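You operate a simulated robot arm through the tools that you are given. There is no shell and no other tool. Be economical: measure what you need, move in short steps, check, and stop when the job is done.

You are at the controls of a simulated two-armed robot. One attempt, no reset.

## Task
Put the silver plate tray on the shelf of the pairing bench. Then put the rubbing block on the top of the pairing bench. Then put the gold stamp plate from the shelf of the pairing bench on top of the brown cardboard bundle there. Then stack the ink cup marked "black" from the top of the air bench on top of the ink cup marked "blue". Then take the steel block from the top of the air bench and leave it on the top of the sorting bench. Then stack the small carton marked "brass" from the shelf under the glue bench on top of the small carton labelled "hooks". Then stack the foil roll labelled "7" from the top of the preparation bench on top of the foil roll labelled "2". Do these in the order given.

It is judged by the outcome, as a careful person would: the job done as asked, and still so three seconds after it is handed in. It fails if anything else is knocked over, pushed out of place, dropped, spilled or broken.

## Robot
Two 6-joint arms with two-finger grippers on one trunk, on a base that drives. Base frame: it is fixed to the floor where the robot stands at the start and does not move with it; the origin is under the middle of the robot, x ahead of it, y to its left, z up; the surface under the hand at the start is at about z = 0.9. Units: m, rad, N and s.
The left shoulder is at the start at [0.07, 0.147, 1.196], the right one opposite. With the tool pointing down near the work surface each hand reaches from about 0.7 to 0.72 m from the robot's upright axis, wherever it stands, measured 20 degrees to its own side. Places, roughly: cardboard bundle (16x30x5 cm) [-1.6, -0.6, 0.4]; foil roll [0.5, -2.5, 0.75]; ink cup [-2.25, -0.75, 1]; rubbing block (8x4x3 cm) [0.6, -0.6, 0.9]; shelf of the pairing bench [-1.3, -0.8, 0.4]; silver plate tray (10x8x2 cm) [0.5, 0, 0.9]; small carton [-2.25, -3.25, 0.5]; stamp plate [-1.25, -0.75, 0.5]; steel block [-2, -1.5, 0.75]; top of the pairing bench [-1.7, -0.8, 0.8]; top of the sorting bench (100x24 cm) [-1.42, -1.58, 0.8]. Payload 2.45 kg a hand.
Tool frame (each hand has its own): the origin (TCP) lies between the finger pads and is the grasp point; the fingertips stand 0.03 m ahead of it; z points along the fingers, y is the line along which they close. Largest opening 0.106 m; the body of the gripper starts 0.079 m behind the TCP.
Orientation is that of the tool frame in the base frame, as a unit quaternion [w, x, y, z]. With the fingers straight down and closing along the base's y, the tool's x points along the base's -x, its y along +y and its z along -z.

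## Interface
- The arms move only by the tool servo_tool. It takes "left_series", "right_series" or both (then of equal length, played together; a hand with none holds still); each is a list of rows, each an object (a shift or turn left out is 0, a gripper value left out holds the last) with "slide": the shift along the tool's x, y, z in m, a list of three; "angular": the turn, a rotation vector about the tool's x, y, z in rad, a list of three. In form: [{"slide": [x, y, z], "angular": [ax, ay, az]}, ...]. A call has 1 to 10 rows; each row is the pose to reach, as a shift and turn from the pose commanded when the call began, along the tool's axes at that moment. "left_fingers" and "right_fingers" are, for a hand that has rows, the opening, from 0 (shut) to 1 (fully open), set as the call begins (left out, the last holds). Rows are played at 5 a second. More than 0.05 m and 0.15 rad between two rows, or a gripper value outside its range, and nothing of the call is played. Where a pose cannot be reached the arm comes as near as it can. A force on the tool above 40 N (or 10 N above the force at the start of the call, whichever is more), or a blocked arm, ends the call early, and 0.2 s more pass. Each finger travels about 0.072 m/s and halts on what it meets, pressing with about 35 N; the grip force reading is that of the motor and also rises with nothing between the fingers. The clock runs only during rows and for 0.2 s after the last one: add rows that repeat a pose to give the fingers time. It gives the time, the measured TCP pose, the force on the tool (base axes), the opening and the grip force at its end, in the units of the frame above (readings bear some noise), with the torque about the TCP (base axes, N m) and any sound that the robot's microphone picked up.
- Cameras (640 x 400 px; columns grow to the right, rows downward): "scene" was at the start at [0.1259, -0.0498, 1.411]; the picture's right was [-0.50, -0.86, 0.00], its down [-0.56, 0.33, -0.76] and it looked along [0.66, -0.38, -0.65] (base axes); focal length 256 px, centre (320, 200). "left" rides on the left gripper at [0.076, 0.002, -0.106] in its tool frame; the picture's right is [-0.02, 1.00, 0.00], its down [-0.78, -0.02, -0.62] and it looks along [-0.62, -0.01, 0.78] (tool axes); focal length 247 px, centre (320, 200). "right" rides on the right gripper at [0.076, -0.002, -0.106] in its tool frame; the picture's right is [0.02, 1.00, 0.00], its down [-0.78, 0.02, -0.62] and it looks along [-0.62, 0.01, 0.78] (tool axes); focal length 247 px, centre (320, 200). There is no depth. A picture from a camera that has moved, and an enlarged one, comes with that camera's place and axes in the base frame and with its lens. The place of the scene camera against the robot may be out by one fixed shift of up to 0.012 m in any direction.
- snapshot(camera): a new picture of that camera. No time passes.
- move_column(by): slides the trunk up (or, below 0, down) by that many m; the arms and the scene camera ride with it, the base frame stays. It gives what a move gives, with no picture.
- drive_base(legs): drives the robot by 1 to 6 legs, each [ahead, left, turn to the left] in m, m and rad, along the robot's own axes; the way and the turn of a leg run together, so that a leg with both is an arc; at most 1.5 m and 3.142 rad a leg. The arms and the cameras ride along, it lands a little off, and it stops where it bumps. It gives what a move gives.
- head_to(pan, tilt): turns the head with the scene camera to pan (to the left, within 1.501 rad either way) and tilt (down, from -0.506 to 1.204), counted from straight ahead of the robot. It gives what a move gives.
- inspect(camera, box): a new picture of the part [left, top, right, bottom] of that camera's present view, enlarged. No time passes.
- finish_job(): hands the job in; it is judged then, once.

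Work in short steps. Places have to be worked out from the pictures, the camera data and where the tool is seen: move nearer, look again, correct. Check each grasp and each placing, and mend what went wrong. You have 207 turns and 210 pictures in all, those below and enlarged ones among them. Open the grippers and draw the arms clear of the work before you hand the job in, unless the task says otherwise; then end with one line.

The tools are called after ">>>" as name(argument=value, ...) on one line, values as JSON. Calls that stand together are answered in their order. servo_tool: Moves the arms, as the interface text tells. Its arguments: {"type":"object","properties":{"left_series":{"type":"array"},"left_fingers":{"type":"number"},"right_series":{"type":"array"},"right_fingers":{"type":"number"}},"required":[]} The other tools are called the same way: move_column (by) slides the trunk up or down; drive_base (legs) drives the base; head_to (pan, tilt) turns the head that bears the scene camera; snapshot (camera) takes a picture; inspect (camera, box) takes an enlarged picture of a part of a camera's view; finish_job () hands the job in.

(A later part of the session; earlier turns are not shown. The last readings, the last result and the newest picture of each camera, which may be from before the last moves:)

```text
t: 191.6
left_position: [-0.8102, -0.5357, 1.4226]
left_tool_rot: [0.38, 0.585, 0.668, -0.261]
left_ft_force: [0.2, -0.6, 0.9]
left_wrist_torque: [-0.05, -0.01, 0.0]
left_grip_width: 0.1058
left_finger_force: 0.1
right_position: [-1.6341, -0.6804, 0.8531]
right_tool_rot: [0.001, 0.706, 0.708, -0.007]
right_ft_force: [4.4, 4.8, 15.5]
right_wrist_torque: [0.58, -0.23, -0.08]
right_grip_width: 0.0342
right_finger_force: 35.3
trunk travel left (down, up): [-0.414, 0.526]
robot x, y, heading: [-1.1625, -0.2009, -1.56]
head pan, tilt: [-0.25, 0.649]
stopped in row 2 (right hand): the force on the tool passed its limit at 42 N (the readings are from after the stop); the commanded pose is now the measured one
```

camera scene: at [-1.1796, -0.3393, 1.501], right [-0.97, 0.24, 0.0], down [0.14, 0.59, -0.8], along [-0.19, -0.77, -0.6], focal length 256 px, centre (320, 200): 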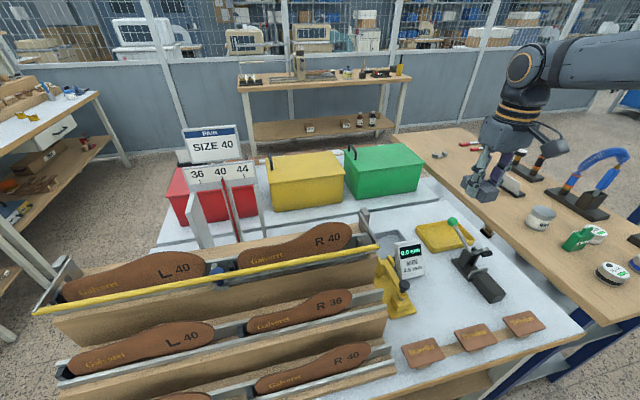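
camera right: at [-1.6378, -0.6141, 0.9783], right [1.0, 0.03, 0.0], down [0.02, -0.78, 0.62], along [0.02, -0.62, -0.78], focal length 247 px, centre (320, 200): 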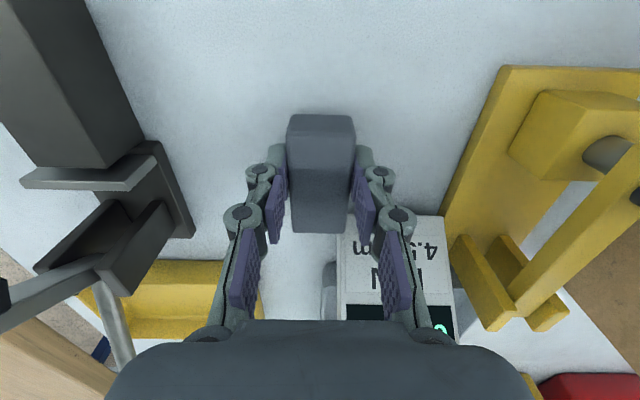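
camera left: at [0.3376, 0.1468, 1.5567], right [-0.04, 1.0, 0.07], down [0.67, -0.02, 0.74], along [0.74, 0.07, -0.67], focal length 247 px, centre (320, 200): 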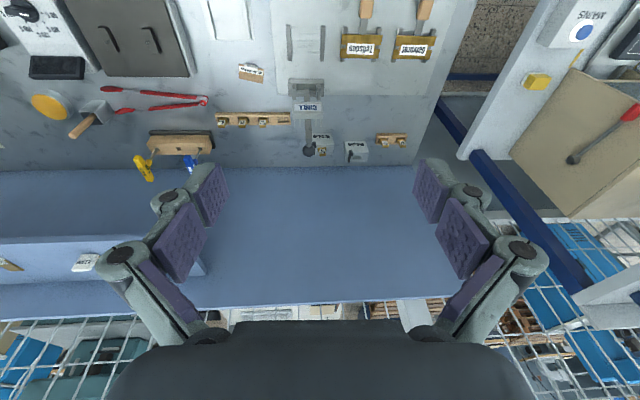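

On the surface at TCP 0.853. I release and rise.

>>> servo_tool(right_series=[{"slide": [0, 0, 0]}, {"slide": [0, 0, 0]}, {"slide": [0, 0, -0.02]}, {"slide": [0, 0, -0.06]}, {"slide": [0, 0, -0.1]}], right_fingers=0.6)

>>> snapshot(camera="right")

```text
t: 192.8
left_position: [-0.8123, -0.5393, 1.4221]
left_tool_rot: [0.38, 0.585, 0.667, -0.26]
left_ft_force: [0.0, -0.8, -0.7]
left_wrist_torque: [-0.05, 0.0, 0.02]
left_grip_width: 0.106
left_finger_force: 0.1
right_position: [-1.6358, -0.6799, 0.9504]
right_tool_rot: [0.001, 0.705, 0.709, -0.006]
right_ft_force: [-0.4, 0.8, 0.3]
right_wrist_torque: [0.01, 0.01, 0.01]
right_grip_width: 0.0632
right_finger_force: 0.0
trunk travel left (down, up): [-0.414, 0.526]
robot x, y, heading: [-1.1627, -0.2026, -1.563]
head pan, tilt: [-0.25, 0.649]
```

```text
148 pictures are left
camera right: at [-1.6375, -0.6033, 1.0559], right [1.0, 0.03, -0.01], down [0.02, -0.78, 0.63], along [0.01, -0.63, -0.78], focal length 247 px, centre (320, 200)
```

right: 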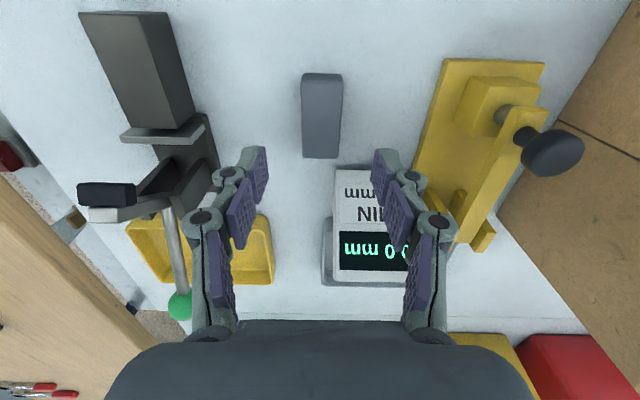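

Rubbing block is placed: task 2 done. I raise, back away, and go down in front of the shelf for the gold stamp plate.

>>> move_column(by=0.1)

>>> drive_base(legs=[[-0.4, 0, 0], [0, 0.31, 0]])

>>> servo_tool(right_series=[{"slide": [0, 0, 0.03], "angular": [0.012, 0, 0]}, {"slide": [0, 0, 0.07], "angular": [0.012, 0, 0]}])

>>> move_column(by=-0.4)

>>> move_column(by=-0.09)

>>> snapshot(camera="right")

```text
t: 194.1
left_position: [-0.8129, -0.5401, 1.5227]
left_tool_rot: [0.379, 0.587, 0.667, -0.26]
left_ft_force: [0.0, -0.7, 0.0]
left_wrist_torque: [0.01, 0.02, 0.03]
left_grip_width: 0.1055
left_finger_force: 0.1
right_position: [-1.6374, -0.6804, 1.0503]
right_tool_rot: [0.002, 0.705, 0.709, -0.004]
right_ft_force: [0.2, -1.0, -0.7]
right_wrist_torque: [-0.02, 0.0, 0.0]
right_grip_width: 0.0635
right_finger_force: 0.1
trunk travel left (down, up): [-0.514, 0.426]
robot x, y, heading: [-1.1602, -0.2001, -1.562]
head pan, tilt: [-0.25, 0.649]
```

```text
t: 198.3
left_position: [-0.5088, -0.1367, 1.5237]
left_tool_rot: [0.379, 0.587, 0.667, -0.259]
left_ft_force: [-0.7, 0.5, 0.0]
left_wrist_torque: [-0.03, 0.02, 0.03]
left_grip_width: 0.106
left_finger_force: 0.2
right_position: [-1.3315, -0.2781, 1.0495]
right_tool_rot: [0.001, 0.707, 0.708, -0.006]
right_ft_force: [0.5, -0.4, -0.2]
right_wrist_torque: [0.02, -0.03, 0.02]
right_grip_width: 0.0636
right_finger_force: 0.0
trunk travel left (down, up): [-0.514, 0.426]
robot x, y, heading: [-0.8542, 0.2045, -1.564]
head pan, tilt: [-0.25, 0.649]
```

```text
t: 198.9
left_position: [-0.5103, -0.1374, 1.5228]
left_tool_rot: [0.379, 0.587, 0.666, -0.261]
left_ft_force: [-0.2, 0.1, 0.6]
left_wrist_torque: [0.0, 0.0, -0.01]
left_grip_width: 0.1058
left_finger_force: 0.0
right_position: [-1.3327, -0.2782, 0.979]
right_tool_rot: [-0.003, 0.706, 0.708, -0.01]
right_ft_force: [0.4, 0.0, 0.2]
right_wrist_torque: [0.0, 0.0, 0.03]
right_grip_width: 0.0634
right_finger_force: 0.0
trunk travel left (down, up): [-0.514, 0.426]
robot x, y, heading: [-0.8582, 0.1991, -1.565]
head pan, tilt: [-0.25, 0.649]
```

```text
t: 202.8
left_position: [-0.5077, -0.1368, 1.1232]
left_tool_rot: [0.38, 0.586, 0.666, -0.261]
left_ft_force: [0.6, 0.0, 0.8]
left_wrist_torque: [0.02, 0.02, -0.01]
left_grip_width: 0.1058
left_finger_force: 0.1
right_position: [-1.3317, -0.2768, 0.5799]
right_tool_rot: [-0.003, 0.706, 0.708, -0.009]
right_ft_force: [-0.3, 0.7, 0.2]
right_wrist_torque: [0.02, 0.03, 0.0]
right_grip_width: 0.0638
right_finger_force: 0.0
trunk travel left (down, up): [-0.114, 0.826]
robot x, y, heading: [-0.8567, 0.205, -1.564]
head pan, tilt: [-0.25, 0.649]
```

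```text
t: 204.0
left_position: [-0.5078, -0.1361, 1.0328]
left_tool_rot: [0.379, 0.587, 0.666, -0.26]
left_ft_force: [-0.2, -0.3, 0.3]
left_wrist_torque: [-0.01, 0.0, 0.01]
left_grip_width: 0.1063
left_finger_force: 0.2
right_position: [-1.3322, -0.2779, 0.4907]
right_tool_rot: [-0.002, 0.706, 0.708, -0.01]
right_ft_force: [0.4, -0.5, 0.4]
right_wrist_torque: [-0.02, 0.04, 0.01]
right_grip_width: 0.0639
right_finger_force: 0.1
trunk travel left (down, up): [-0.024, 0.916]
robot x, y, heading: [-0.8552, 0.1981, -1.563]
head pan, tilt: [-0.25, 0.649]
```

```text
147 pictures are left
camera right: at [-1.3322, -0.2003, 0.5953], right [1.0, 0.02, -0.02], down [0.03, -0.78, 0.63], along [0.0, -0.63, -0.78], focal length 247 px, centre (320, 200)
```

right: 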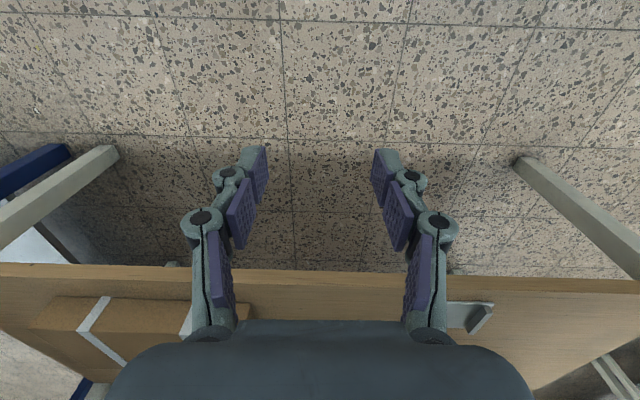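

I correct a small tilt, lower to about 0.447, line up with the handle, and drive part-way in, checking clearance.

>>> move_column(by=-0.022)

>>> servo_tool(right_series=[{"slide": [0, 0.01, 0.01], "angular": [-0.017, 0.011, 0]}, {"slide": [0, 0.01, 0.022], "angular": [-0.017, 0.011, 0]}])

>>> drive_base(legs=[[0.25, 0, 0]])

>>> head_to(pan=-0.7, tilt=0.35)

>>> snapshot(camera="scene")

>>> snapshot(camera="right")

```text
t: 204.7
left_position: [-0.5085, -0.1364, 1.0109]
left_tool_rot: [0.38, 0.586, 0.667, -0.261]
left_ft_force: [0.3, 0.5, 0.6]
left_wrist_torque: [0.03, -0.01, 0.03]
left_grip_width: 0.1064
left_finger_force: 0.1
right_position: [-1.3322, -0.2771, 0.4679]
right_tool_rot: [-0.003, 0.706, 0.708, -0.01]
right_ft_force: [-0.2, -0.5, -0.2]
right_wrist_torque: [-0.01, 0.02, 0.0]
right_grip_width: 0.0635
right_finger_force: 0.1
trunk travel left (down, up): [-0.002, 0.938]
robot x, y, heading: [-0.8564, 0.2015, -1.562]
head pan, tilt: [-0.25, 0.649]
```

```text
t: 205.3
left_position: [-0.5087, -0.1365, 1.0105]
left_tool_rot: [0.38, 0.586, 0.667, -0.26]
left_ft_force: [0.1, -0.6, -0.5]
left_wrist_torque: [0.0, -0.02, 0.01]
left_grip_width: 0.1062
left_finger_force: 0.2
right_position: [-1.3221, -0.2789, 0.4455]
right_tool_rot: [-0.002, 0.706, 0.708, 0.0]
right_ft_force: [0.1, 0.4, 0.1]
right_wrist_torque: [0.01, -0.01, -0.02]
right_grip_width: 0.0633
right_finger_force: 0.1
trunk travel left (down, up): [-0.002, 0.938]
robot x, y, heading: [-0.8548, 0.2013, -1.565]
head pan, tilt: [-0.25, 0.649]
```

```text
t: 207.1
left_position: [-0.5058, -0.3856, 1.0117]
left_tool_rot: [0.38, 0.586, 0.667, -0.26]
left_ft_force: [-1.0, 0.2, -0.3]
left_wrist_torque: [0.03, -0.02, 0.02]
left_grip_width: 0.1062
left_finger_force: 0.1
right_position: [-1.3218, -0.5263, 0.4459]
right_tool_rot: [0.0, 0.707, 0.707, 0.001]
right_ft_force: [0.8, -0.5, 0.2]
right_wrist_torque: [-0.03, -0.01, 0.01]
right_grip_width: 0.0635
right_finger_force: 0.1
trunk travel left (down, up): [-0.002, 0.938]
robot x, y, heading: [-0.8539, -0.0482, -1.561]
head pan, tilt: [-0.25, 0.649]
```

```text
t: 208.0
left_position: [-0.5055, -0.3858, 1.0109]
left_tool_rot: [0.379, 0.586, 0.667, -0.259]
left_ft_force: [-0.4, -0.4, -0.4]
left_wrist_torque: [0.0, -0.03, 0.02]
left_grip_width: 0.1056
left_finger_force: 0.0
right_position: [-1.3203, -0.5261, 0.4449]
right_tool_rot: [-0.001, 0.707, 0.707, 0.001]
right_ft_force: [0.2, -0.1, 0.1]
right_wrist_torque: [0.04, 0.01, -0.01]
right_grip_width: 0.0636
right_finger_force: 0.1
trunk travel left (down, up): [-0.002, 0.938]
robot x, y, heading: [-0.8547, -0.0463, -1.567]
head pan, tilt: [-0.7, 0.351]
```

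```text
146 pictures are left
camera scene: at [-0.9113, -0.1751, 0.7757], right [-0.77, 0.64, 0.0], down [0.22, 0.27, -0.94], along [-0.6, -0.72, -0.34], focal length 256 px, centre (320, 200)
```

scene: 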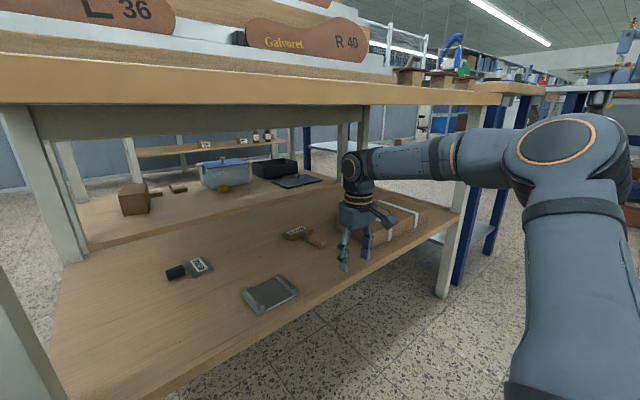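

```text
145 pictures are left
camera right: at [-1.3228, -0.4503, 0.5516], right [1.0, 0.02, 0.0], down [0.02, -0.78, 0.62], along [0.01, -0.62, -0.78], focal length 247 px, centre (320, 200)
```

right: 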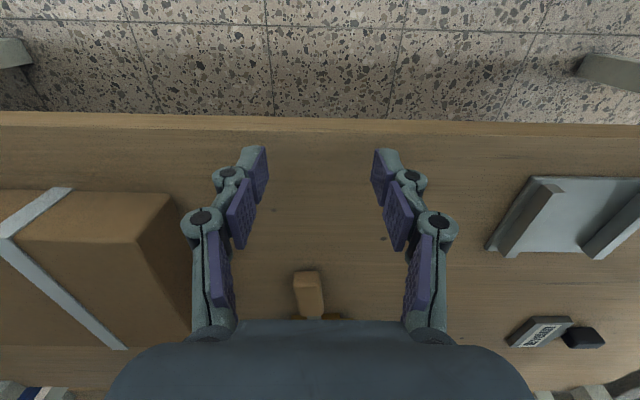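

The handle runs from (−1.332, −0.64) to (−1.324, −0.715). I check the clearance between forearm and the bench's apron in an enlarged view.

>>> inspect(camera="scene", box=[220, 80, 540, 280])

```text
2.00 times, centred on (380, 180) of scene
camera zoom: at [-0.9113, -0.1751, 0.7757], right [-0.77, 0.64, 0.0], down [0.22, 0.27, -0.94], along [-0.6, -0.72, -0.34], focal length 513 px, centre (200, 240)
```

zoom: 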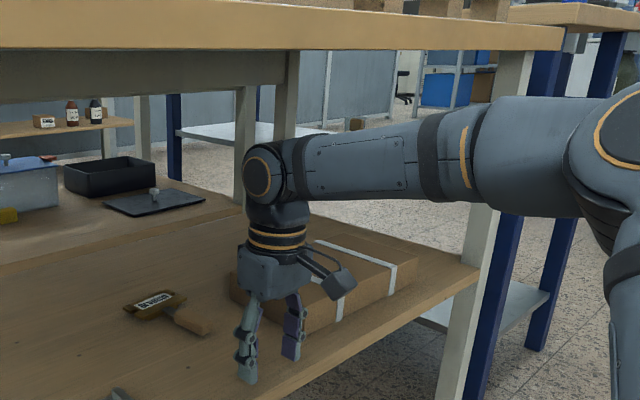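

It's the rear apron only; the forearm has about 5 cm margin below the top. I line up in x and drive in to the handle.

>>> servo_tool(right_series=[{"slide": [0, -0.006, 0]}])

>>> drive_base(legs=[[0.15, 0, 0]])

>>> snapshot(camera="right")

>>> snapshot(camera="scene")

```text
t: 208.4
left_position: [-0.5058, -0.3859, 1.0104]
left_tool_rot: [0.379, 0.587, 0.667, -0.26]
left_ft_force: [-0.5, 1.1, -0.5]
left_wrist_torque: [0.02, -0.01, 0.03]
left_grip_width: 0.1059
left_finger_force: 0.1
right_position: [-1.3274, -0.526, 0.4448]
right_tool_rot: [0.0, 0.706, 0.708, -0.001]
right_ft_force: [-0.2, 0.0, -0.2]
right_wrist_torque: [0.0, 0.0, 0.02]
right_grip_width: 0.0636
right_finger_force: 0.0
trunk travel left (down, up): [-0.002, 0.938]
robot x, y, heading: [-0.8569, -0.0473, -1.562]
head pan, tilt: [-0.7, 0.351]
```

```text
t: 209.8
left_position: [-0.5065, -0.5357, 1.011]
left_tool_rot: [0.379, 0.587, 0.666, -0.261]
left_ft_force: [-0.4, -0.5, -1.1]
left_wrist_torque: [0.0, -0.03, -0.02]
left_grip_width: 0.106
left_finger_force: 0.0
right_position: [-1.3257, -0.6764, 0.4443]
right_tool_rot: [0.0, 0.707, 0.707, 0.0]
right_ft_force: [0.2, 0.1, 0.2]
right_wrist_torque: [-0.04, 0.04, 0.02]
right_grip_width: 0.0633
right_finger_force: 0.1
trunk travel left (down, up): [-0.002, 0.938]
robot x, y, heading: [-0.8527, -0.1968, -1.563]
head pan, tilt: [-0.7, 0.351]
```

```text
143 pictures are left
camera right: at [-1.3281, -0.5999, 0.5514], right [1.0, 0.02, 0.0], down [0.02, -0.78, 0.62], along [0.01, -0.62, -0.78], focal length 247 px, centre (320, 200)
```

right: 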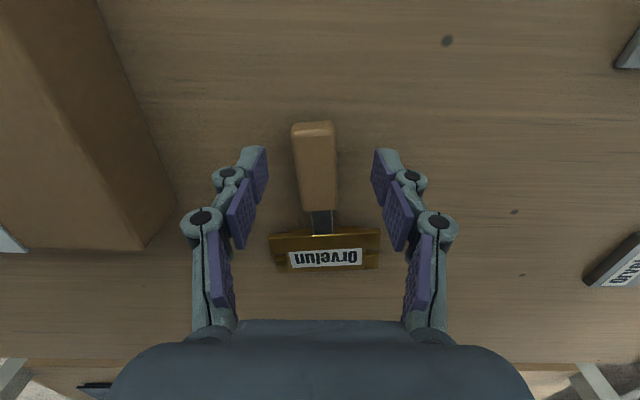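

```text
142 pictures are left
camera scene: at [-0.9104, -0.325, 0.7757], right [-0.77, 0.64, 0.0], down [0.22, 0.26, -0.94], along [-0.6, -0.72, -0.34], focal length 256 px, centre (320, 200)
```

scene: 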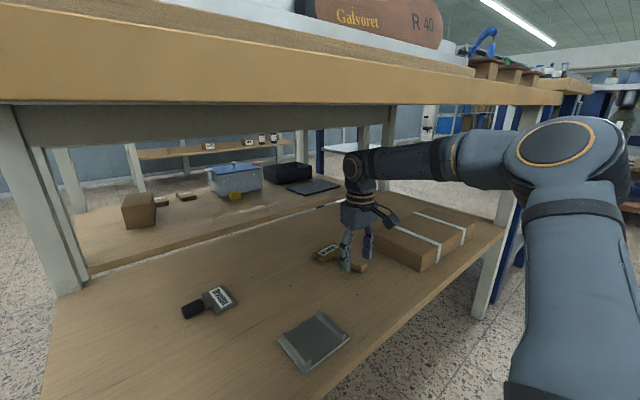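

The fingers straddle the handle. I move 1.2 cm toward the head, lower 1.2 cm, and close.

>>> servo_tool(right_series=[{"slide": [-0.006, -0.001, 0.004]}, {"slide": [-0.012, -0.001, 0.008]}, {"slide": [-0.012, -0.001, 0.012]}])

>>> servo_tool(right_series=[{"slide": [0, 0, 0]}, {"slide": [0, 0, 0]}, {"slide": [0, 0, 0]}, {"slide": [0, 0, 0]}], right_fingers=0)

>>> servo_tool(right_series=[{"slide": [0, 0, -0.01]}, {"slide": [0, 0, -0.03]}, {"slide": [0, 0, -0.05]}])

>>> snapshot(camera="right")

>>> inspect(camera="scene", box=[260, 100, 500, 300])

```text
t: 210.6
left_position: [-0.5048, -0.536, 1.0113]
left_tool_rot: [0.379, 0.587, 0.667, -0.26]
left_ft_force: [-0.5, 0.3, 0.6]
left_wrist_torque: [-0.03, 0.0, 0.01]
left_grip_width: 0.1061
left_finger_force: 0.1
right_position: [-1.327, -0.6875, 0.433]
right_tool_rot: [-0.001, 0.707, 0.707, 0.001]
right_ft_force: [0.2, -0.6, 0.5]
right_wrist_torque: [0.0, 0.01, -0.01]
right_grip_width: 0.0636
right_finger_force: 0.0
trunk travel left (down, up): [-0.002, 0.938]
robot x, y, heading: [-0.8526, -0.1951, -1.563]
head pan, tilt: [-0.7, 0.351]
```

```text
t: 211.6
left_position: [-0.5039, -0.5355, 1.0105]
left_tool_rot: [0.379, 0.587, 0.667, -0.26]
left_ft_force: [-0.3, 0.8, -0.8]
left_wrist_torque: [0.03, -0.01, 0.03]
left_grip_width: 0.1062
left_finger_force: 0.0
right_position: [-1.3273, -0.6876, 0.4327]
right_tool_rot: [0.0, 0.707, 0.707, 0.001]
right_ft_force: [-1.0, 0.0, 0.3]
right_wrist_torque: [0.08, 0.01, 0.0]
right_grip_width: 0.0256
right_finger_force: 34.8
trunk travel left (down, up): [-0.002, 0.938]
robot x, y, heading: [-0.8526, -0.1991, -1.565]
head pan, tilt: [-0.7, 0.351]
```

```text
t: 212.4
left_position: [-0.5058, -0.5363, 1.0101]
left_tool_rot: [0.38, 0.587, 0.666, -0.26]
left_ft_force: [-0.1, 0.5, -0.6]
left_wrist_torque: [0.0, 0.0, 0.0]
left_grip_width: 0.1062
left_finger_force: 0.1
right_position: [-1.3285, -0.6869, 0.4831]
right_tool_rot: [-0.001, 0.706, 0.708, 0.001]
right_ft_force: [0.0, 0.1, -4.6]
right_wrist_torque: [0.29, -0.03, -0.01]
right_grip_width: 0.0255
right_finger_force: 34.8
trunk travel left (down, up): [-0.002, 0.938]
robot x, y, heading: [-0.8546, -0.1955, -1.567]
head pan, tilt: [-0.7, 0.351]
```

```text
141 pictures are left
camera right: at [-1.3295, -0.6117, 0.5892], right [1.0, 0.02, 0.0], down [0.02, -0.78, 0.62], along [0.01, -0.62, -0.78], focal length 247 px, centre (320, 200)
```

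right: 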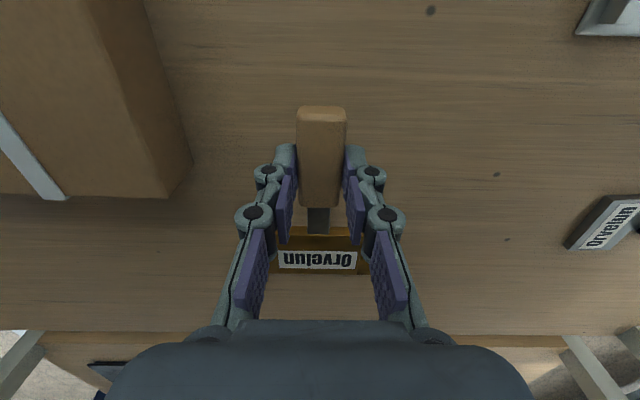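

```text
2.00 times, centred on (380, 200) of scene
camera zoom: at [-0.9105, -0.3252, 0.7756], right [-0.77, 0.64, 0.0], down [0.22, 0.27, -0.94], along [-0.6, -0.72, -0.34], focal length 513 px, centre (200, 200)
```

zoom: 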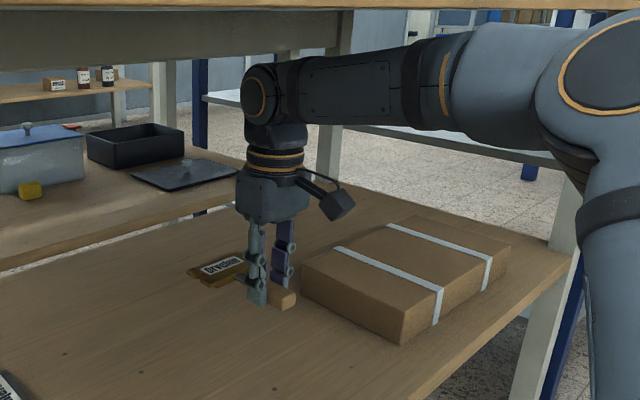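

Stamp held securely (4.6 N). There's too little headroom to lift over the bundle inside, so I back out, extend the arm 5 cm to flatten the forearm, and turn the stamp 90° to lie along the bundle.

>>> drive_base(legs=[[-0.37, 0, 0]])

>>> servo_tool(right_series=[{"slide": [-0.02, 0, -0.01]}, {"slide": [-0.04, 0, -0.02]}, {"slide": [-0.04, 0, -0.02]}])

>>> servo_tool(right_series=[{"angular": [0, 0, -0.15]}, {"angular": [0, 0, -0.3]}, {"angular": [0, 0, -0.45]}, {"angular": [0, 0, -0.6]}, {"angular": [0, 0, -0.75]}, {"angular": [0, 0, -0.9]}, {"angular": [0, 0, -1.05]}, {"angular": [0, 0, -1.2]}, {"angular": [0, 0, -1.35]}, {"angular": [0, 0, -1.5]}])

>>> drive_base(legs=[[0, -0.27, 0]])

>>> head_to(pan=-0.7, tilt=0.25)

>>> snapshot(camera="scene")

>>> snapshot(camera="right")

```text
t: 214.7
left_position: [-0.5078, -0.1671, 1.0106]
left_tool_rot: [0.379, 0.587, 0.666, -0.26]
left_ft_force: [-0.6, 0.8, -0.5]
left_wrist_torque: [0.0, 0.04, 0.01]
left_grip_width: 0.1059
left_finger_force: 0.1
right_position: [-1.3299, -0.3204, 0.4834]
right_tool_rot: [-0.001, 0.706, 0.708, 0.001]
right_ft_force: [-0.4, 0.7, -5.0]
right_wrist_torque: [0.27, 0.0, -0.02]
right_grip_width: 0.0258
right_finger_force: 35.2
trunk travel left (down, up): [-0.002, 0.938]
robot x, y, heading: [-0.8569, 0.1673, -1.564]
head pan, tilt: [-0.7, 0.351]
```

```text
t: 215.5
left_position: [-0.5074, -0.1662, 1.0099]
left_tool_rot: [0.38, 0.586, 0.666, -0.26]
left_ft_force: [-0.1, 0.8, 0.8]
left_wrist_torque: [-0.02, -0.04, -0.02]
left_grip_width: 0.1063
left_finger_force: 0.1
right_position: [-1.329, -0.3612, 0.5022]
right_tool_rot: [-0.001, 0.706, 0.708, 0.001]
right_ft_force: [0.2, -0.3, -5.1]
right_wrist_torque: [0.31, -0.03, 0.02]
right_grip_width: 0.0255
right_finger_force: 35.0
trunk travel left (down, up): [-0.002, 0.938]
robot x, y, heading: [-0.8581, 0.1717, -1.566]
head pan, tilt: [-0.7, 0.351]
```

```text
t: 217.7
left_position: [-0.5087, -0.1669, 1.01]
left_tool_rot: [0.38, 0.586, 0.667, -0.26]
left_ft_force: [-0.3, 0.3, 0.3]
left_wrist_torque: [-0.01, 0.03, 0.03]
left_grip_width: 0.1062
left_finger_force: 0.0
right_position: [-1.3297, -0.3598, 0.5032]
right_tool_rot: [0.0, 0.033, 0.999, 0.001]
right_ft_force: [0.5, 0.3, -3.5]
right_wrist_torque: [0.02, 0.22, 0.02]
right_grip_width: 0.0254
right_finger_force: 36.0
trunk travel left (down, up): [-0.002, 0.938]
robot x, y, heading: [-0.858, 0.1685, -1.562]
head pan, tilt: [-0.7, 0.351]
```

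```text
t: 219.6
left_position: [-0.7771, -0.1694, 1.0116]
left_tool_rot: [0.379, 0.586, 0.667, -0.26]
left_ft_force: [-0.6, 0.0, -0.5]
left_wrist_torque: [-0.01, 0.0, 0.02]
left_grip_width: 0.1062
left_finger_force: 0.0
right_position: [-1.5982, -0.363, 0.5027]
right_tool_rot: [0.0, 0.033, 0.999, 0.002]
right_ft_force: [0.7, 0.3, -4.6]
right_wrist_torque: [0.04, 0.24, -0.02]
right_grip_width: 0.0255
right_finger_force: 35.3
trunk travel left (down, up): [-0.002, 0.938]
robot x, y, heading: [-1.1255, 0.1706, -1.559]
head pan, tilt: [-0.7, 0.351]
```

```text
t: 220.3
left_position: [-0.7773, -0.1699, 1.0099]
left_tool_rot: [0.38, 0.586, 0.667, -0.26]
left_ft_force: [-0.2, 0.3, 0.0]
left_wrist_torque: [0.04, 0.0, 0.01]
left_grip_width: 0.106
left_finger_force: 0.1
right_position: [-1.5988, -0.3626, 0.5018]
right_tool_rot: [-0.001, 0.033, 0.999, 0.001]
right_ft_force: [0.3, 0.5, -3.5]
right_wrist_torque: [0.0, 0.24, -0.01]
right_grip_width: 0.0256
right_finger_force: 35.0
trunk travel left (down, up): [-0.002, 0.938]
robot x, y, heading: [-1.1265, 0.1721, -1.56]
head pan, tilt: [-0.7, 0.25]
```

```text
139 pictures are left
camera scene: at [-1.1826, 0.0401, 0.7851], right [-0.77, 0.64, 0.0], down [0.16, 0.19, -0.97], along [-0.62, -0.75, -0.25], focal length 256 px, centre (320, 200)
```

scene: 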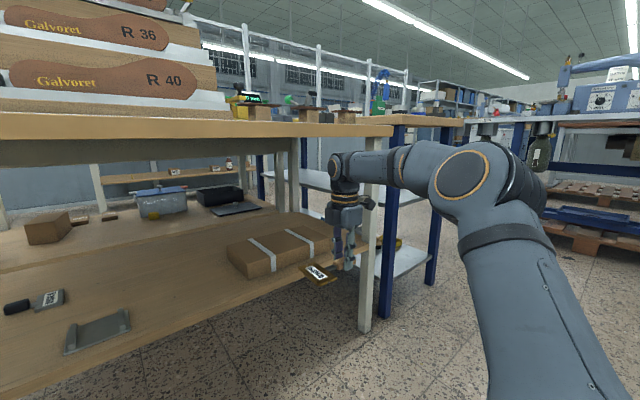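

```text
138 pictures are left
camera right: at [-1.6751, -0.3601, 0.6087], right [0.05, 1.0, 0.0], down [0.78, -0.04, 0.62], along [0.62, -0.03, -0.78], focal length 247 px, centre (320, 200)
```

right: 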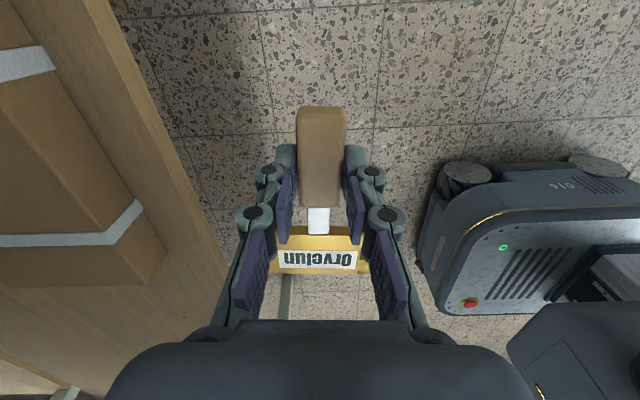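

The stamp now lies along x, bottom at about 0.466 versus the bundle top at 0.447. I drive in 0.17 and check headroom.

>>> drive_base(legs=[[0.17, 0, 0]])

>>> snapshot(camera="scene")

>>> snapshot(camera="right")

```text
t: 221.8
left_position: [-0.7759, -0.3377, 1.0113]
left_tool_rot: [0.38, 0.586, 0.667, -0.26]
left_ft_force: [0.0, -1.0, 0.8]
left_wrist_torque: [0.0, 0.03, 0.03]
left_grip_width: 0.1061
left_finger_force: 0.0
right_position: [-1.5963, -0.5309, 0.5024]
right_tool_rot: [-0.001, 0.034, 0.999, 0.001]
right_ft_force: [-0.8, 0.6, -3.8]
right_wrist_torque: [0.02, 0.28, 0.02]
right_grip_width: 0.0255
right_finger_force: 34.8
trunk travel left (down, up): [-0.002, 0.938]
robot x, y, heading: [-1.1267, 0.0014, -1.562]
head pan, tilt: [-0.7, 0.25]
```

```text
137 pictures are left
camera scene: at [-1.1811, -0.1283, 0.785], right [-0.77, 0.64, 0.0], down [0.16, 0.19, -0.97], along [-0.62, -0.75, -0.25], focal length 256 px, centre (320, 200)
```

scene: 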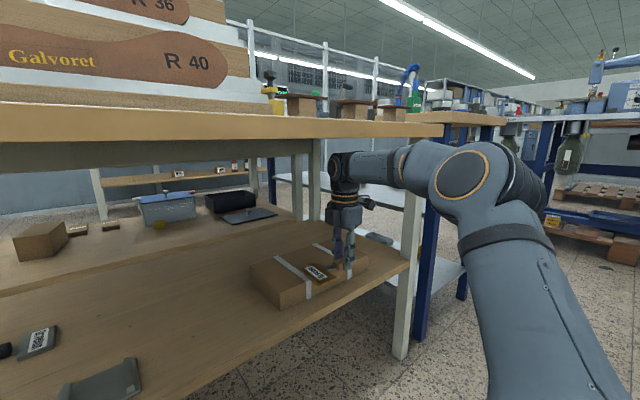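

```text
136 pictures are left
camera right: at [-1.6736, -0.5283, 0.6086], right [0.05, 1.0, 0.0], down [0.78, -0.04, 0.62], along [0.62, -0.03, -0.78], focal length 247 px, centre (320, 200)
```

right: 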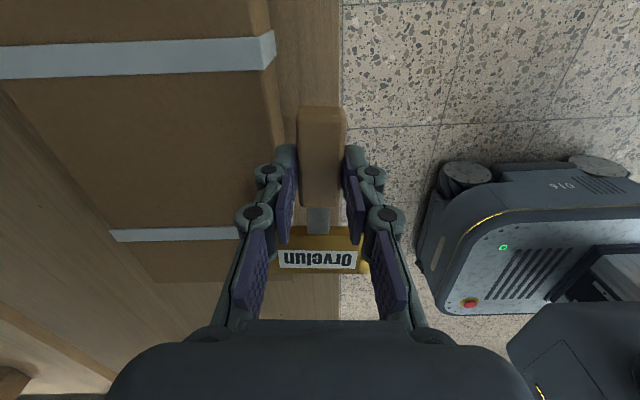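

I enlarge to judge headroom accurately.

>>> inspect(camera="scene", box=[300, 80, 500, 205])

```text
3.20 times, centred on (400, 142) of scene
camera zoom: at [-1.1811, -0.1283, 0.785], right [-0.77, 0.64, 0.0], down [0.16, 0.19, -0.97], along [-0.62, -0.75, -0.25], focal length 821 px, centre (64, 384)
```

zoom: 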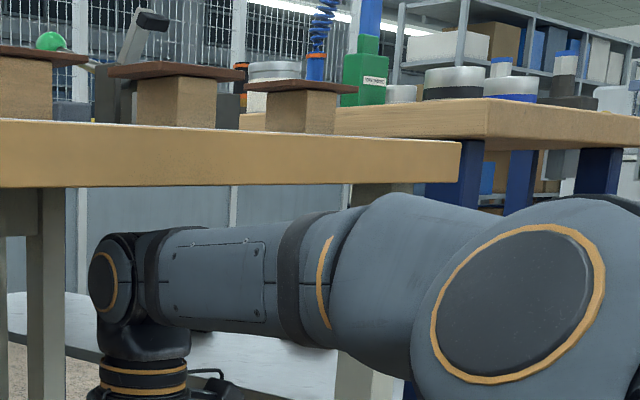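

Headroom at the edge will be about 1.2–1.5 cm. I drive in 8.5 cm more, which puts the stamp fully on the bundle's top face.

>>> drive_base(legs=[[0.085, 0, 0]])

>>> snapshot(camera="right")

>>> inspect(camera="scene", box=[240, 80, 500, 300])

```text
t: 222.8
left_position: [-0.7758, -0.4227, 1.0097]
left_tool_rot: [0.379, 0.586, 0.667, -0.259]
left_ft_force: [-0.5, -0.2, 0.0]
left_wrist_torque: [0.0, 0.01, 0.04]
left_grip_width: 0.1057
left_finger_force: 0.1
right_position: [-1.5951, -0.6166, 0.5021]
right_tool_rot: [0.0, 0.033, 0.999, 0.001]
right_ft_force: [0.6, -1.0, -3.5]
right_wrist_torque: [0.03, 0.3, -0.01]
right_grip_width: 0.0253
right_finger_force: 35.1
trunk travel left (down, up): [-0.002, 0.938]
robot x, y, heading: [-1.1249, -0.0819, -1.559]
head pan, tilt: [-0.7, 0.25]
```

```text
134 pictures are left
camera right: at [-1.6727, -0.613, 0.6085], right [0.05, 1.0, 0.0], down [0.78, -0.04, 0.62], along [0.62, -0.03, -0.78], focal length 247 px, centre (320, 200)
```

right: 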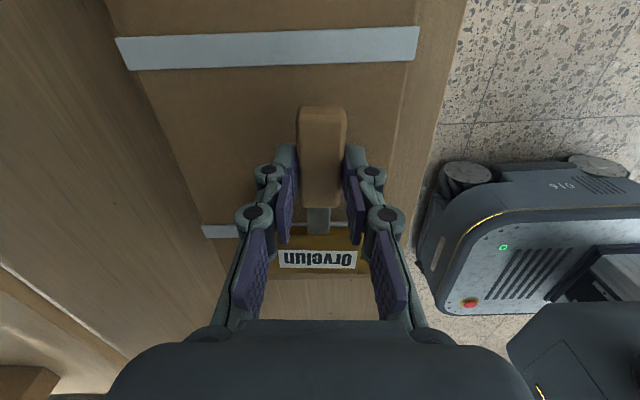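

```text
1.82 times, centred on (370, 190) of scene
camera zoom: at [-1.1804, -0.2129, 0.785], right [-0.77, 0.64, 0.0], down [0.16, 0.19, -0.97], along [-0.62, -0.75, -0.25], focal length 466 px, centre (229, 218)
```

zoom: 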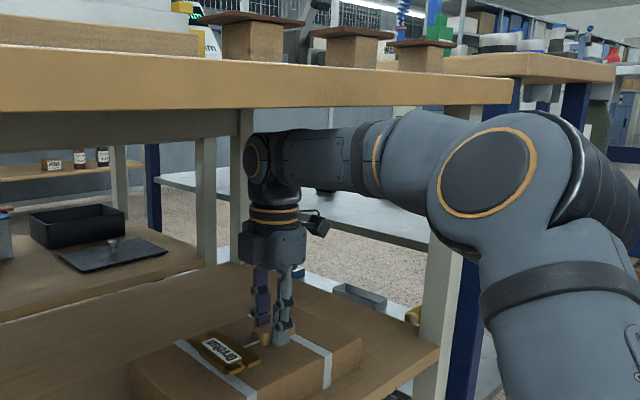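

The head is over the left strap with bundle beyond it. I lower gently to contact.

>>> servo_tool(right_series=[{"slide": [0, 0, 0.005]}, {"slide": [0, 0, 0.009]}, {"slide": [0, 0, 0.012]}])

>>> servo_tool(right_series=[{"slide": [0, 0, 0.002]}, {"slide": [0, 0, 0.004]}])

```text
t: 223.6
left_position: [-0.774, -0.4229, 1.0107]
left_tool_rot: [0.379, 0.586, 0.668, -0.259]
left_ft_force: [-0.1, 0.0, -0.3]
left_wrist_torque: [0.01, 0.0, -0.01]
left_grip_width: 0.1058
left_finger_force: 0.1
right_position: [-1.5974, -0.6161, 0.4904]
right_tool_rot: [-0.001, 0.033, 0.999, 0.0]
right_ft_force: [-0.7, 0.2, -3.6]
right_wrist_torque: [0.02, 0.27, -0.01]
right_grip_width: 0.0256
right_finger_force: 35.0
trunk travel left (down, up): [-0.002, 0.938]
robot x, y, heading: [-1.1262, -0.0829, -1.561]
head pan, tilt: [-0.7, 0.25]
```

```text
t: 224.2
left_position: [-0.7751, -0.4219, 1.0106]
left_tool_rot: [0.38, 0.586, 0.667, -0.259]
left_ft_force: [-0.3, -0.3, 0.0]
left_wrist_torque: [-0.02, 0.03, 0.0]
left_grip_width: 0.1061
left_finger_force: 0.0
right_position: [-1.5953, -0.6157, 0.4859]
right_tool_rot: [0.001, 0.033, 0.999, 0.0]
right_ft_force: [0.1, -0.2, -3.7]
right_wrist_torque: [0.02, 0.27, 0.01]
right_grip_width: 0.0251
right_finger_force: 34.8
trunk travel left (down, up): [-0.002, 0.938]
robot x, y, heading: [-1.1226, -0.0841, -1.565]
head pan, tilt: [-0.7, 0.25]
```

Not yet in contact; I continue 1.5 mm at a time.

>>> servo_tool(right_series=[{"slide": [0, 0, 0.0015]}, {"slide": [0, 0, 0.003]}])

>>> servo_tool(right_series=[{"slide": [0, 0, 0.001]}, {"slide": [0, 0, 0.002]}])

```text
t: 224.8
left_position: [-0.7741, -0.421, 1.0112]
left_tool_rot: [0.38, 0.585, 0.668, -0.26]
left_ft_force: [0.0, 0.0, 0.3]
left_wrist_torque: [0.0, -0.01, 0.0]
left_grip_width: 0.1063
left_finger_force: 0.0
right_position: [-1.5971, -0.6154, 0.4846]
right_tool_rot: [-0.001, 0.033, 0.999, 0.001]
right_ft_force: [-0.3, 0.6, -0.3]
right_wrist_torque: [-0.08, -0.14, 0.06]
right_grip_width: 0.0254
right_finger_force: 35.1
trunk travel left (down, up): [-0.002, 0.938]
robot x, y, heading: [-1.1216, -0.0838, -1.563]
head pan, tilt: [-0.7, 0.25]
```

```text
t: 225.4
left_position: [-0.7741, -0.4211, 1.0117]
left_tool_rot: [0.38, 0.586, 0.667, -0.26]
left_ft_force: [-0.4, 0.6, 0.0]
left_wrist_torque: [-0.02, -0.02, 0.01]
left_grip_width: 0.1062
left_finger_force: 0.0
right_position: [-1.5959, -0.6142, 0.483]
right_tool_rot: [-0.001, 0.033, 0.999, 0.0]
right_ft_force: [-1.7, -1.6, 9.9]
right_wrist_torque: [-0.16, -0.93, -0.16]
right_grip_width: 0.0256
right_finger_force: 35.3
trunk travel left (down, up): [-0.002, 0.938]
robot x, y, heading: [-1.1198, -0.0838, -1.564]
head pan, tilt: [-0.7, 0.25]
```

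Contact made. I open fully (which also retracts the tips), rise only 2.2 cm to keep headroom, and check.

>>> servo_tool(right_series=[{"slide": [0, 0, 0]}, {"slide": [0, 0, 0]}, {"slide": [0, 0, 0]}, {"slide": [0, 0, 0]}, {"slide": [0, 0, -0.01]}, {"slide": [0, 0, -0.022]}], right_fingers=1)

>>> snapshot(camera="right")

>>> inspect(camera="scene", box=[240, 80, 500, 300])

```text
t: 226.8
left_position: [-0.7745, -0.4224, 1.0106]
left_tool_rot: [0.38, 0.585, 0.668, -0.26]
left_ft_force: [-0.5, -0.3, -0.7]
left_wrist_torque: [-0.01, -0.01, -0.02]
left_grip_width: 0.106
left_finger_force: 0.1
right_position: [-1.5962, -0.6147, 0.5041]
right_tool_rot: [0.0, 0.034, 0.999, 0.0]
right_ft_force: [-1.1, -0.2, 0.2]
right_wrist_torque: [-0.02, 0.02, 0.02]
right_grip_width: 0.106
right_finger_force: 0.0
trunk travel left (down, up): [-0.002, 0.938]
robot x, y, heading: [-1.1219, -0.0883, -1.563]
head pan, tilt: [-0.7, 0.25]
```

```text
132 pictures are left
camera right: at [-1.6726, -0.6126, 0.6105], right [0.05, 1.0, 0.0], down [0.78, -0.04, 0.62], along [0.62, -0.03, -0.78], focal length 247 px, centre (320, 200)
```

right: 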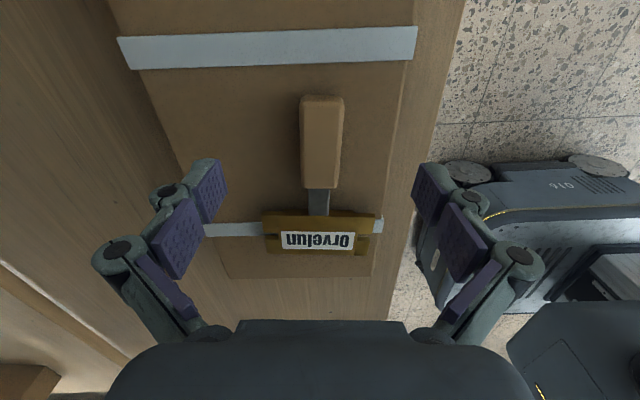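

```text
1.82 times, centred on (370, 190) of scene
camera zoom: at [-1.18, -0.2123, 0.7852], right [-0.77, 0.64, 0.0], down [0.16, 0.19, -0.97], along [-0.62, -0.75, -0.25], focal length 466 px, centre (229, 218)
```

zoom: 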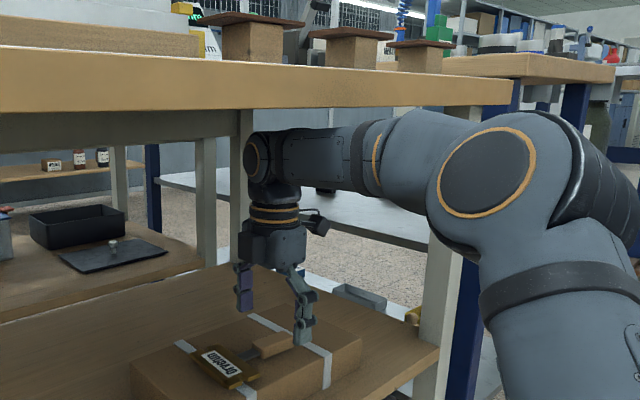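

The stamp lies neatly on the bundle: task 3 done. Tips are above it, so I rise a touch more and back straight out.

>>> servo_tool(right_series=[{"slide": [0, 0, -0.005]}])

>>> drive_base(legs=[[-0.35, 0, 0]])

>>> head_to(pan=-0.6, tilt=0.3)

>>> snapshot(camera="scene")

```text
t: 227.2
left_position: [-0.7742, -0.4217, 1.0112]
left_tool_rot: [0.379, 0.586, 0.667, -0.26]
left_ft_force: [0.4, 1.3, 0.6]
left_wrist_torque: [-0.03, 0.0, 0.01]
left_grip_width: 0.1062
left_finger_force: 0.1
right_position: [-1.5969, -0.6168, 0.5084]
right_tool_rot: [0.0, 0.032, 0.999, 0.0]
right_ft_force: [-1.2, 0.5, 0.6]
right_wrist_torque: [0.04, 0.0, -0.01]
right_grip_width: 0.106
right_finger_force: 0.0
trunk travel left (down, up): [-0.002, 0.938]
robot x, y, heading: [-1.1216, -0.0826, -1.566]
head pan, tilt: [-0.7, 0.25]
```

```text
t: 229.5
left_position: [-0.7773, -0.0741, 1.0119]
left_tool_rot: [0.38, 0.587, 0.666, -0.261]
left_ft_force: [-0.6, -0.7, 0.4]
left_wrist_torque: [0.04, 0.0, 0.02]
left_grip_width: 0.106
left_finger_force: 0.1
right_position: [-1.6004, -0.2642, 0.5091]
right_tool_rot: [0.001, 0.034, 0.999, 0.0]
right_ft_force: [0.3, -0.1, -0.3]
right_wrist_torque: [-0.02, 0.0, 0.03]
right_grip_width: 0.1063
right_finger_force: 0.0
trunk travel left (down, up): [-0.002, 0.938]
robot x, y, heading: [-1.1267, 0.2672, -1.567]
head pan, tilt: [-0.7, 0.25]
```

```text
t: 230.2
left_position: [-0.7781, -0.0734, 1.0103]
left_tool_rot: [0.38, 0.586, 0.666, -0.261]
left_ft_force: [-0.1, -0.5, -0.4]
left_wrist_torque: [-0.02, -0.01, -0.01]
left_grip_width: 0.106
left_finger_force: 0.0
right_position: [-1.6004, -0.2639, 0.5087]
right_tool_rot: [-0.001, 0.035, 0.999, 0.0]
right_ft_force: [-0.1, 1.2, 0.8]
right_wrist_torque: [-0.01, -0.03, -0.03]
right_grip_width: 0.106
right_finger_force: 0.1
trunk travel left (down, up): [-0.002, 0.938]
robot x, y, heading: [-1.126, 0.2654, -1.567]
head pan, tilt: [-0.6, 0.3]
```

```text
130 pictures are left
camera scene: at [-1.1757, 0.1319, 0.7805], right [-0.83, 0.56, 0.0], down [0.17, 0.24, -0.96], along [-0.54, -0.79, -0.3], focal length 256 px, centre (320, 200)
```

scene: 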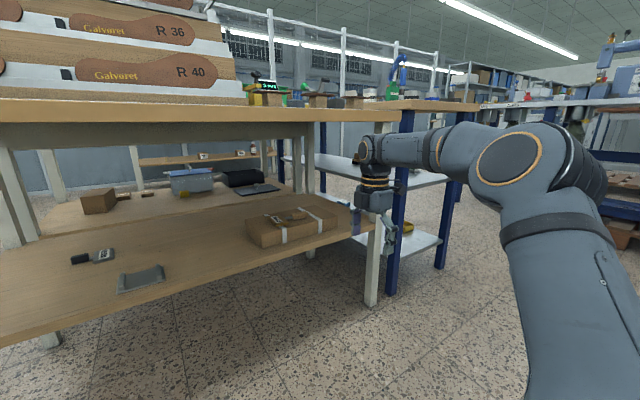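

All good there. Now task 4: I raise the trunk and slide right to view the ink cups on the air bench.

>>> move_column(by=0.4)

>>> move_column(by=0.28)

>>> drive_base(legs=[[0, -0.6, 0]])

>>> head_to(pan=-0.4, tilt=0.6)

>>> snapshot(camera="scene")

```text
t: 234.0
left_position: [-0.7785, -0.0734, 1.41]
left_tool_rot: [0.379, 0.588, 0.666, -0.261]
left_ft_force: [0.1, 0.6, 0.2]
left_wrist_torque: [0.01, -0.04, 0.0]
left_grip_width: 0.1061
left_finger_force: 0.0
right_position: [-1.5999, -0.2647, 0.9093]
right_tool_rot: [0.001, 0.035, 0.999, 0.001]
right_ft_force: [0.2, 1.1, -0.5]
right_wrist_torque: [0.0, 0.0, 0.01]
right_grip_width: 0.1059
right_finger_force: 0.0
trunk travel left (down, up): [-0.402, 0.538]
robot x, y, heading: [-1.1288, 0.2654, -1.563]
head pan, tilt: [-0.6, 0.3]
```

```text
t: 236.8
left_position: [-0.7784, -0.0735, 1.69]
left_tool_rot: [0.38, 0.587, 0.666, -0.26]
left_ft_force: [0.5, 0.3, 0.4]
left_wrist_torque: [0.01, 0.0, 0.01]
left_grip_width: 0.1059
left_finger_force: 0.0
right_position: [-1.6005, -0.2647, 1.1886]
right_tool_rot: [0.0, 0.035, 0.999, 0.0]
right_ft_force: [0.1, -0.5, 0.3]
right_wrist_torque: [0.02, 0.01, 0.03]
right_grip_width: 0.106
right_finger_force: 0.0
trunk travel left (down, up): [-0.682, 0.258]
robot x, y, heading: [-1.1252, 0.266, -1.565]
head pan, tilt: [-0.6, 0.3]
```

```text
t: 240.2
left_position: [-1.3759, -0.0768, 1.691]
left_tool_rot: [0.38, 0.587, 0.666, -0.262]
left_ft_force: [-0.2, -0.2, 0.6]
left_wrist_torque: [0.0, 0.0, -0.01]
left_grip_width: 0.1059
left_finger_force: 0.0
right_position: [-2.1994, -0.2686, 1.189]
right_tool_rot: [-0.001, 0.034, 0.999, 0.0]
right_ft_force: [0.2, 0.4, 0.4]
right_wrist_torque: [0.02, -0.01, -0.03]
right_grip_width: 0.1059
right_finger_force: 0.0
trunk travel left (down, up): [-0.682, 0.258]
robot x, y, heading: [-1.7271, 0.2621, -1.561]
head pan, tilt: [-0.6, 0.3]
```

```text
t: 241.0
left_position: [-1.3787, -0.0767, 1.6913]
left_tool_rot: [0.38, 0.586, 0.667, -0.26]
left_ft_force: [-0.1, -0.3, 0.0]
left_wrist_torque: [-0.02, 0.0, 0.0]
left_grip_width: 0.1061
left_finger_force: 0.1
right_position: [-2.2005, -0.269, 1.189]
right_tool_rot: [0.0, 0.035, 0.999, 0.0]
right_ft_force: [0.3, -0.5, 0.7]
right_wrist_torque: [-0.06, -0.01, -0.02]
right_grip_width: 0.1061
right_finger_force: 0.0
trunk travel left (down, up): [-0.682, 0.258]
robot x, y, heading: [-1.7253, 0.2642, -1.564]
head pan, tilt: [-0.4, 0.6]
```

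```text
129 pictures are left
camera scene: at [-1.758, 0.1237, 1.433], right [-0.92, 0.38, 0.0], down [0.22, 0.52, -0.83], along [-0.32, -0.76, -0.56], focal length 256 px, centre (320, 200)
```

scene: 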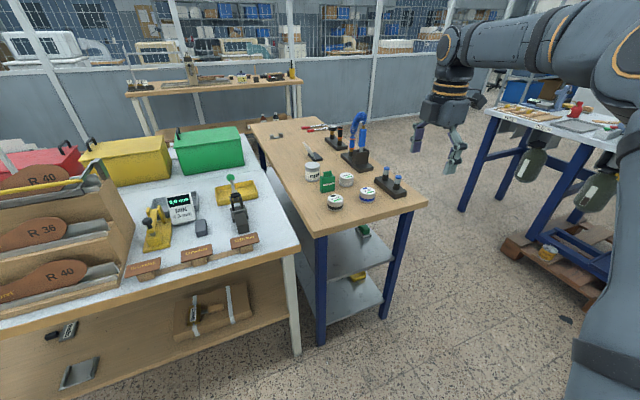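

I enlarge the air bench area to read the cups.

>>> inspect(camera="scene", box=[290, 130, 430, 220])

>>> inspect(camera="scene", box=[240, 100, 380, 190])

```text
4.44 times, centred on (360, 175) of scene
camera zoom: at [-1.758, 0.1237, 1.433], right [-0.92, 0.38, 0.0], down [0.22, 0.52, -0.83], along [-0.32, -0.76, -0.56], focal length 1140 px, centre (142, 311)
```

zoom: 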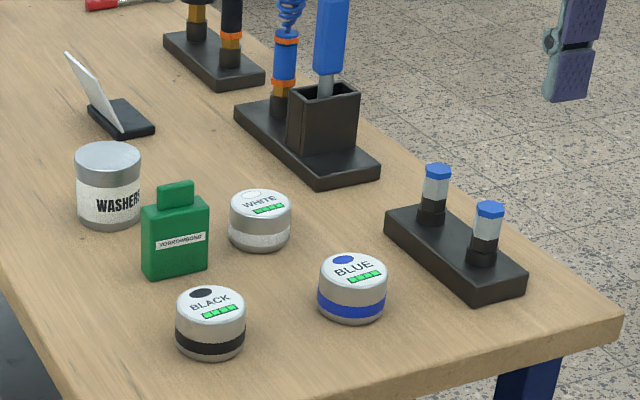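

```text
4.44 times, centred on (310, 145) of scene
camera zoom: at [-1.758, 0.1237, 1.433], right [-0.92, 0.38, 0.0], down [0.22, 0.52, -0.83], along [-0.32, -0.76, -0.56], focal length 1140 px, centre (364, 444)
```

zoom: 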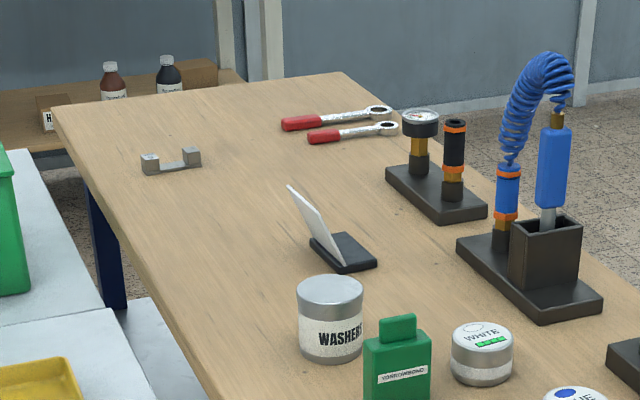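

BLACK is near (−2.15, −0.645), BLUE near (−2.30, −0.645). I move the hand above the black cup and look with the wrist camera.

>>> drive_base(legs=[[0.376, 0.05, 0]])

>>> move_column(by=-0.14)

>>> snapshot(camera="right")

```text
t: 243.4
left_position: [-1.3271, -0.4555, 1.6902]
left_tool_rot: [0.379, 0.588, 0.665, -0.262]
left_ft_force: [0.8, -0.1, 0.1]
left_wrist_torque: [0.0, -0.04, -0.03]
left_grip_width: 0.1059
left_finger_force: 0.0
right_position: [-2.1495, -0.6457, 1.1888]
right_tool_rot: [0.0, 0.035, 0.999, 0.0]
right_ft_force: [0.1, -0.3, 0.0]
right_wrist_torque: [-0.02, -0.02, 0.01]
right_grip_width: 0.1059
right_finger_force: 0.0
trunk travel left (down, up): [-0.682, 0.258]
robot x, y, heading: [-1.6728, -0.112, -1.564]
head pan, tilt: [-0.4, 0.6]
```

```text
t: 245.1
left_position: [-1.3263, -0.4567, 1.5513]
left_tool_rot: [0.379, 0.588, 0.666, -0.261]
left_ft_force: [-0.1, 0.6, -0.1]
left_wrist_torque: [0.0, 0.01, -0.01]
left_grip_width: 0.1061
left_finger_force: 0.1
right_position: [-2.1499, -0.6457, 1.0487]
right_tool_rot: [-0.001, 0.035, 0.999, -0.001]
right_ft_force: [-1.4, -0.8, -0.1]
right_wrist_torque: [0.0, 0.01, 0.04]
right_grip_width: 0.1059
right_finger_force: 0.1
trunk travel left (down, up): [-0.542, 0.398]
robot x, y, heading: [-1.6746, -0.1156, -1.567]
head pan, tilt: [-0.4, 0.6]
```

```text
126 pictures are left
camera right: at [-2.2259, -0.6426, 1.1553], right [0.05, 1.0, 0.0], down [0.78, -0.04, 0.62], along [0.62, -0.03, -0.78], focal length 247 px, centre (320, 200)
```

right: 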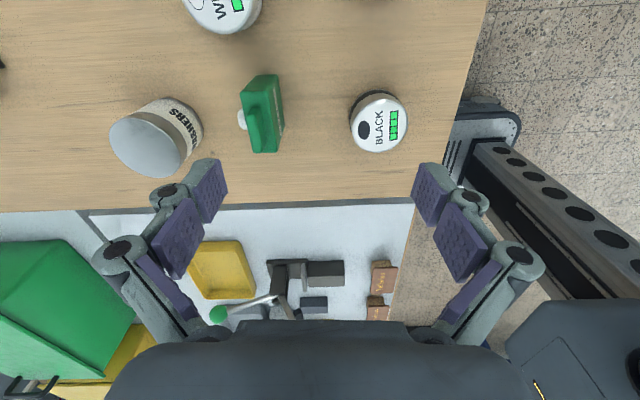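

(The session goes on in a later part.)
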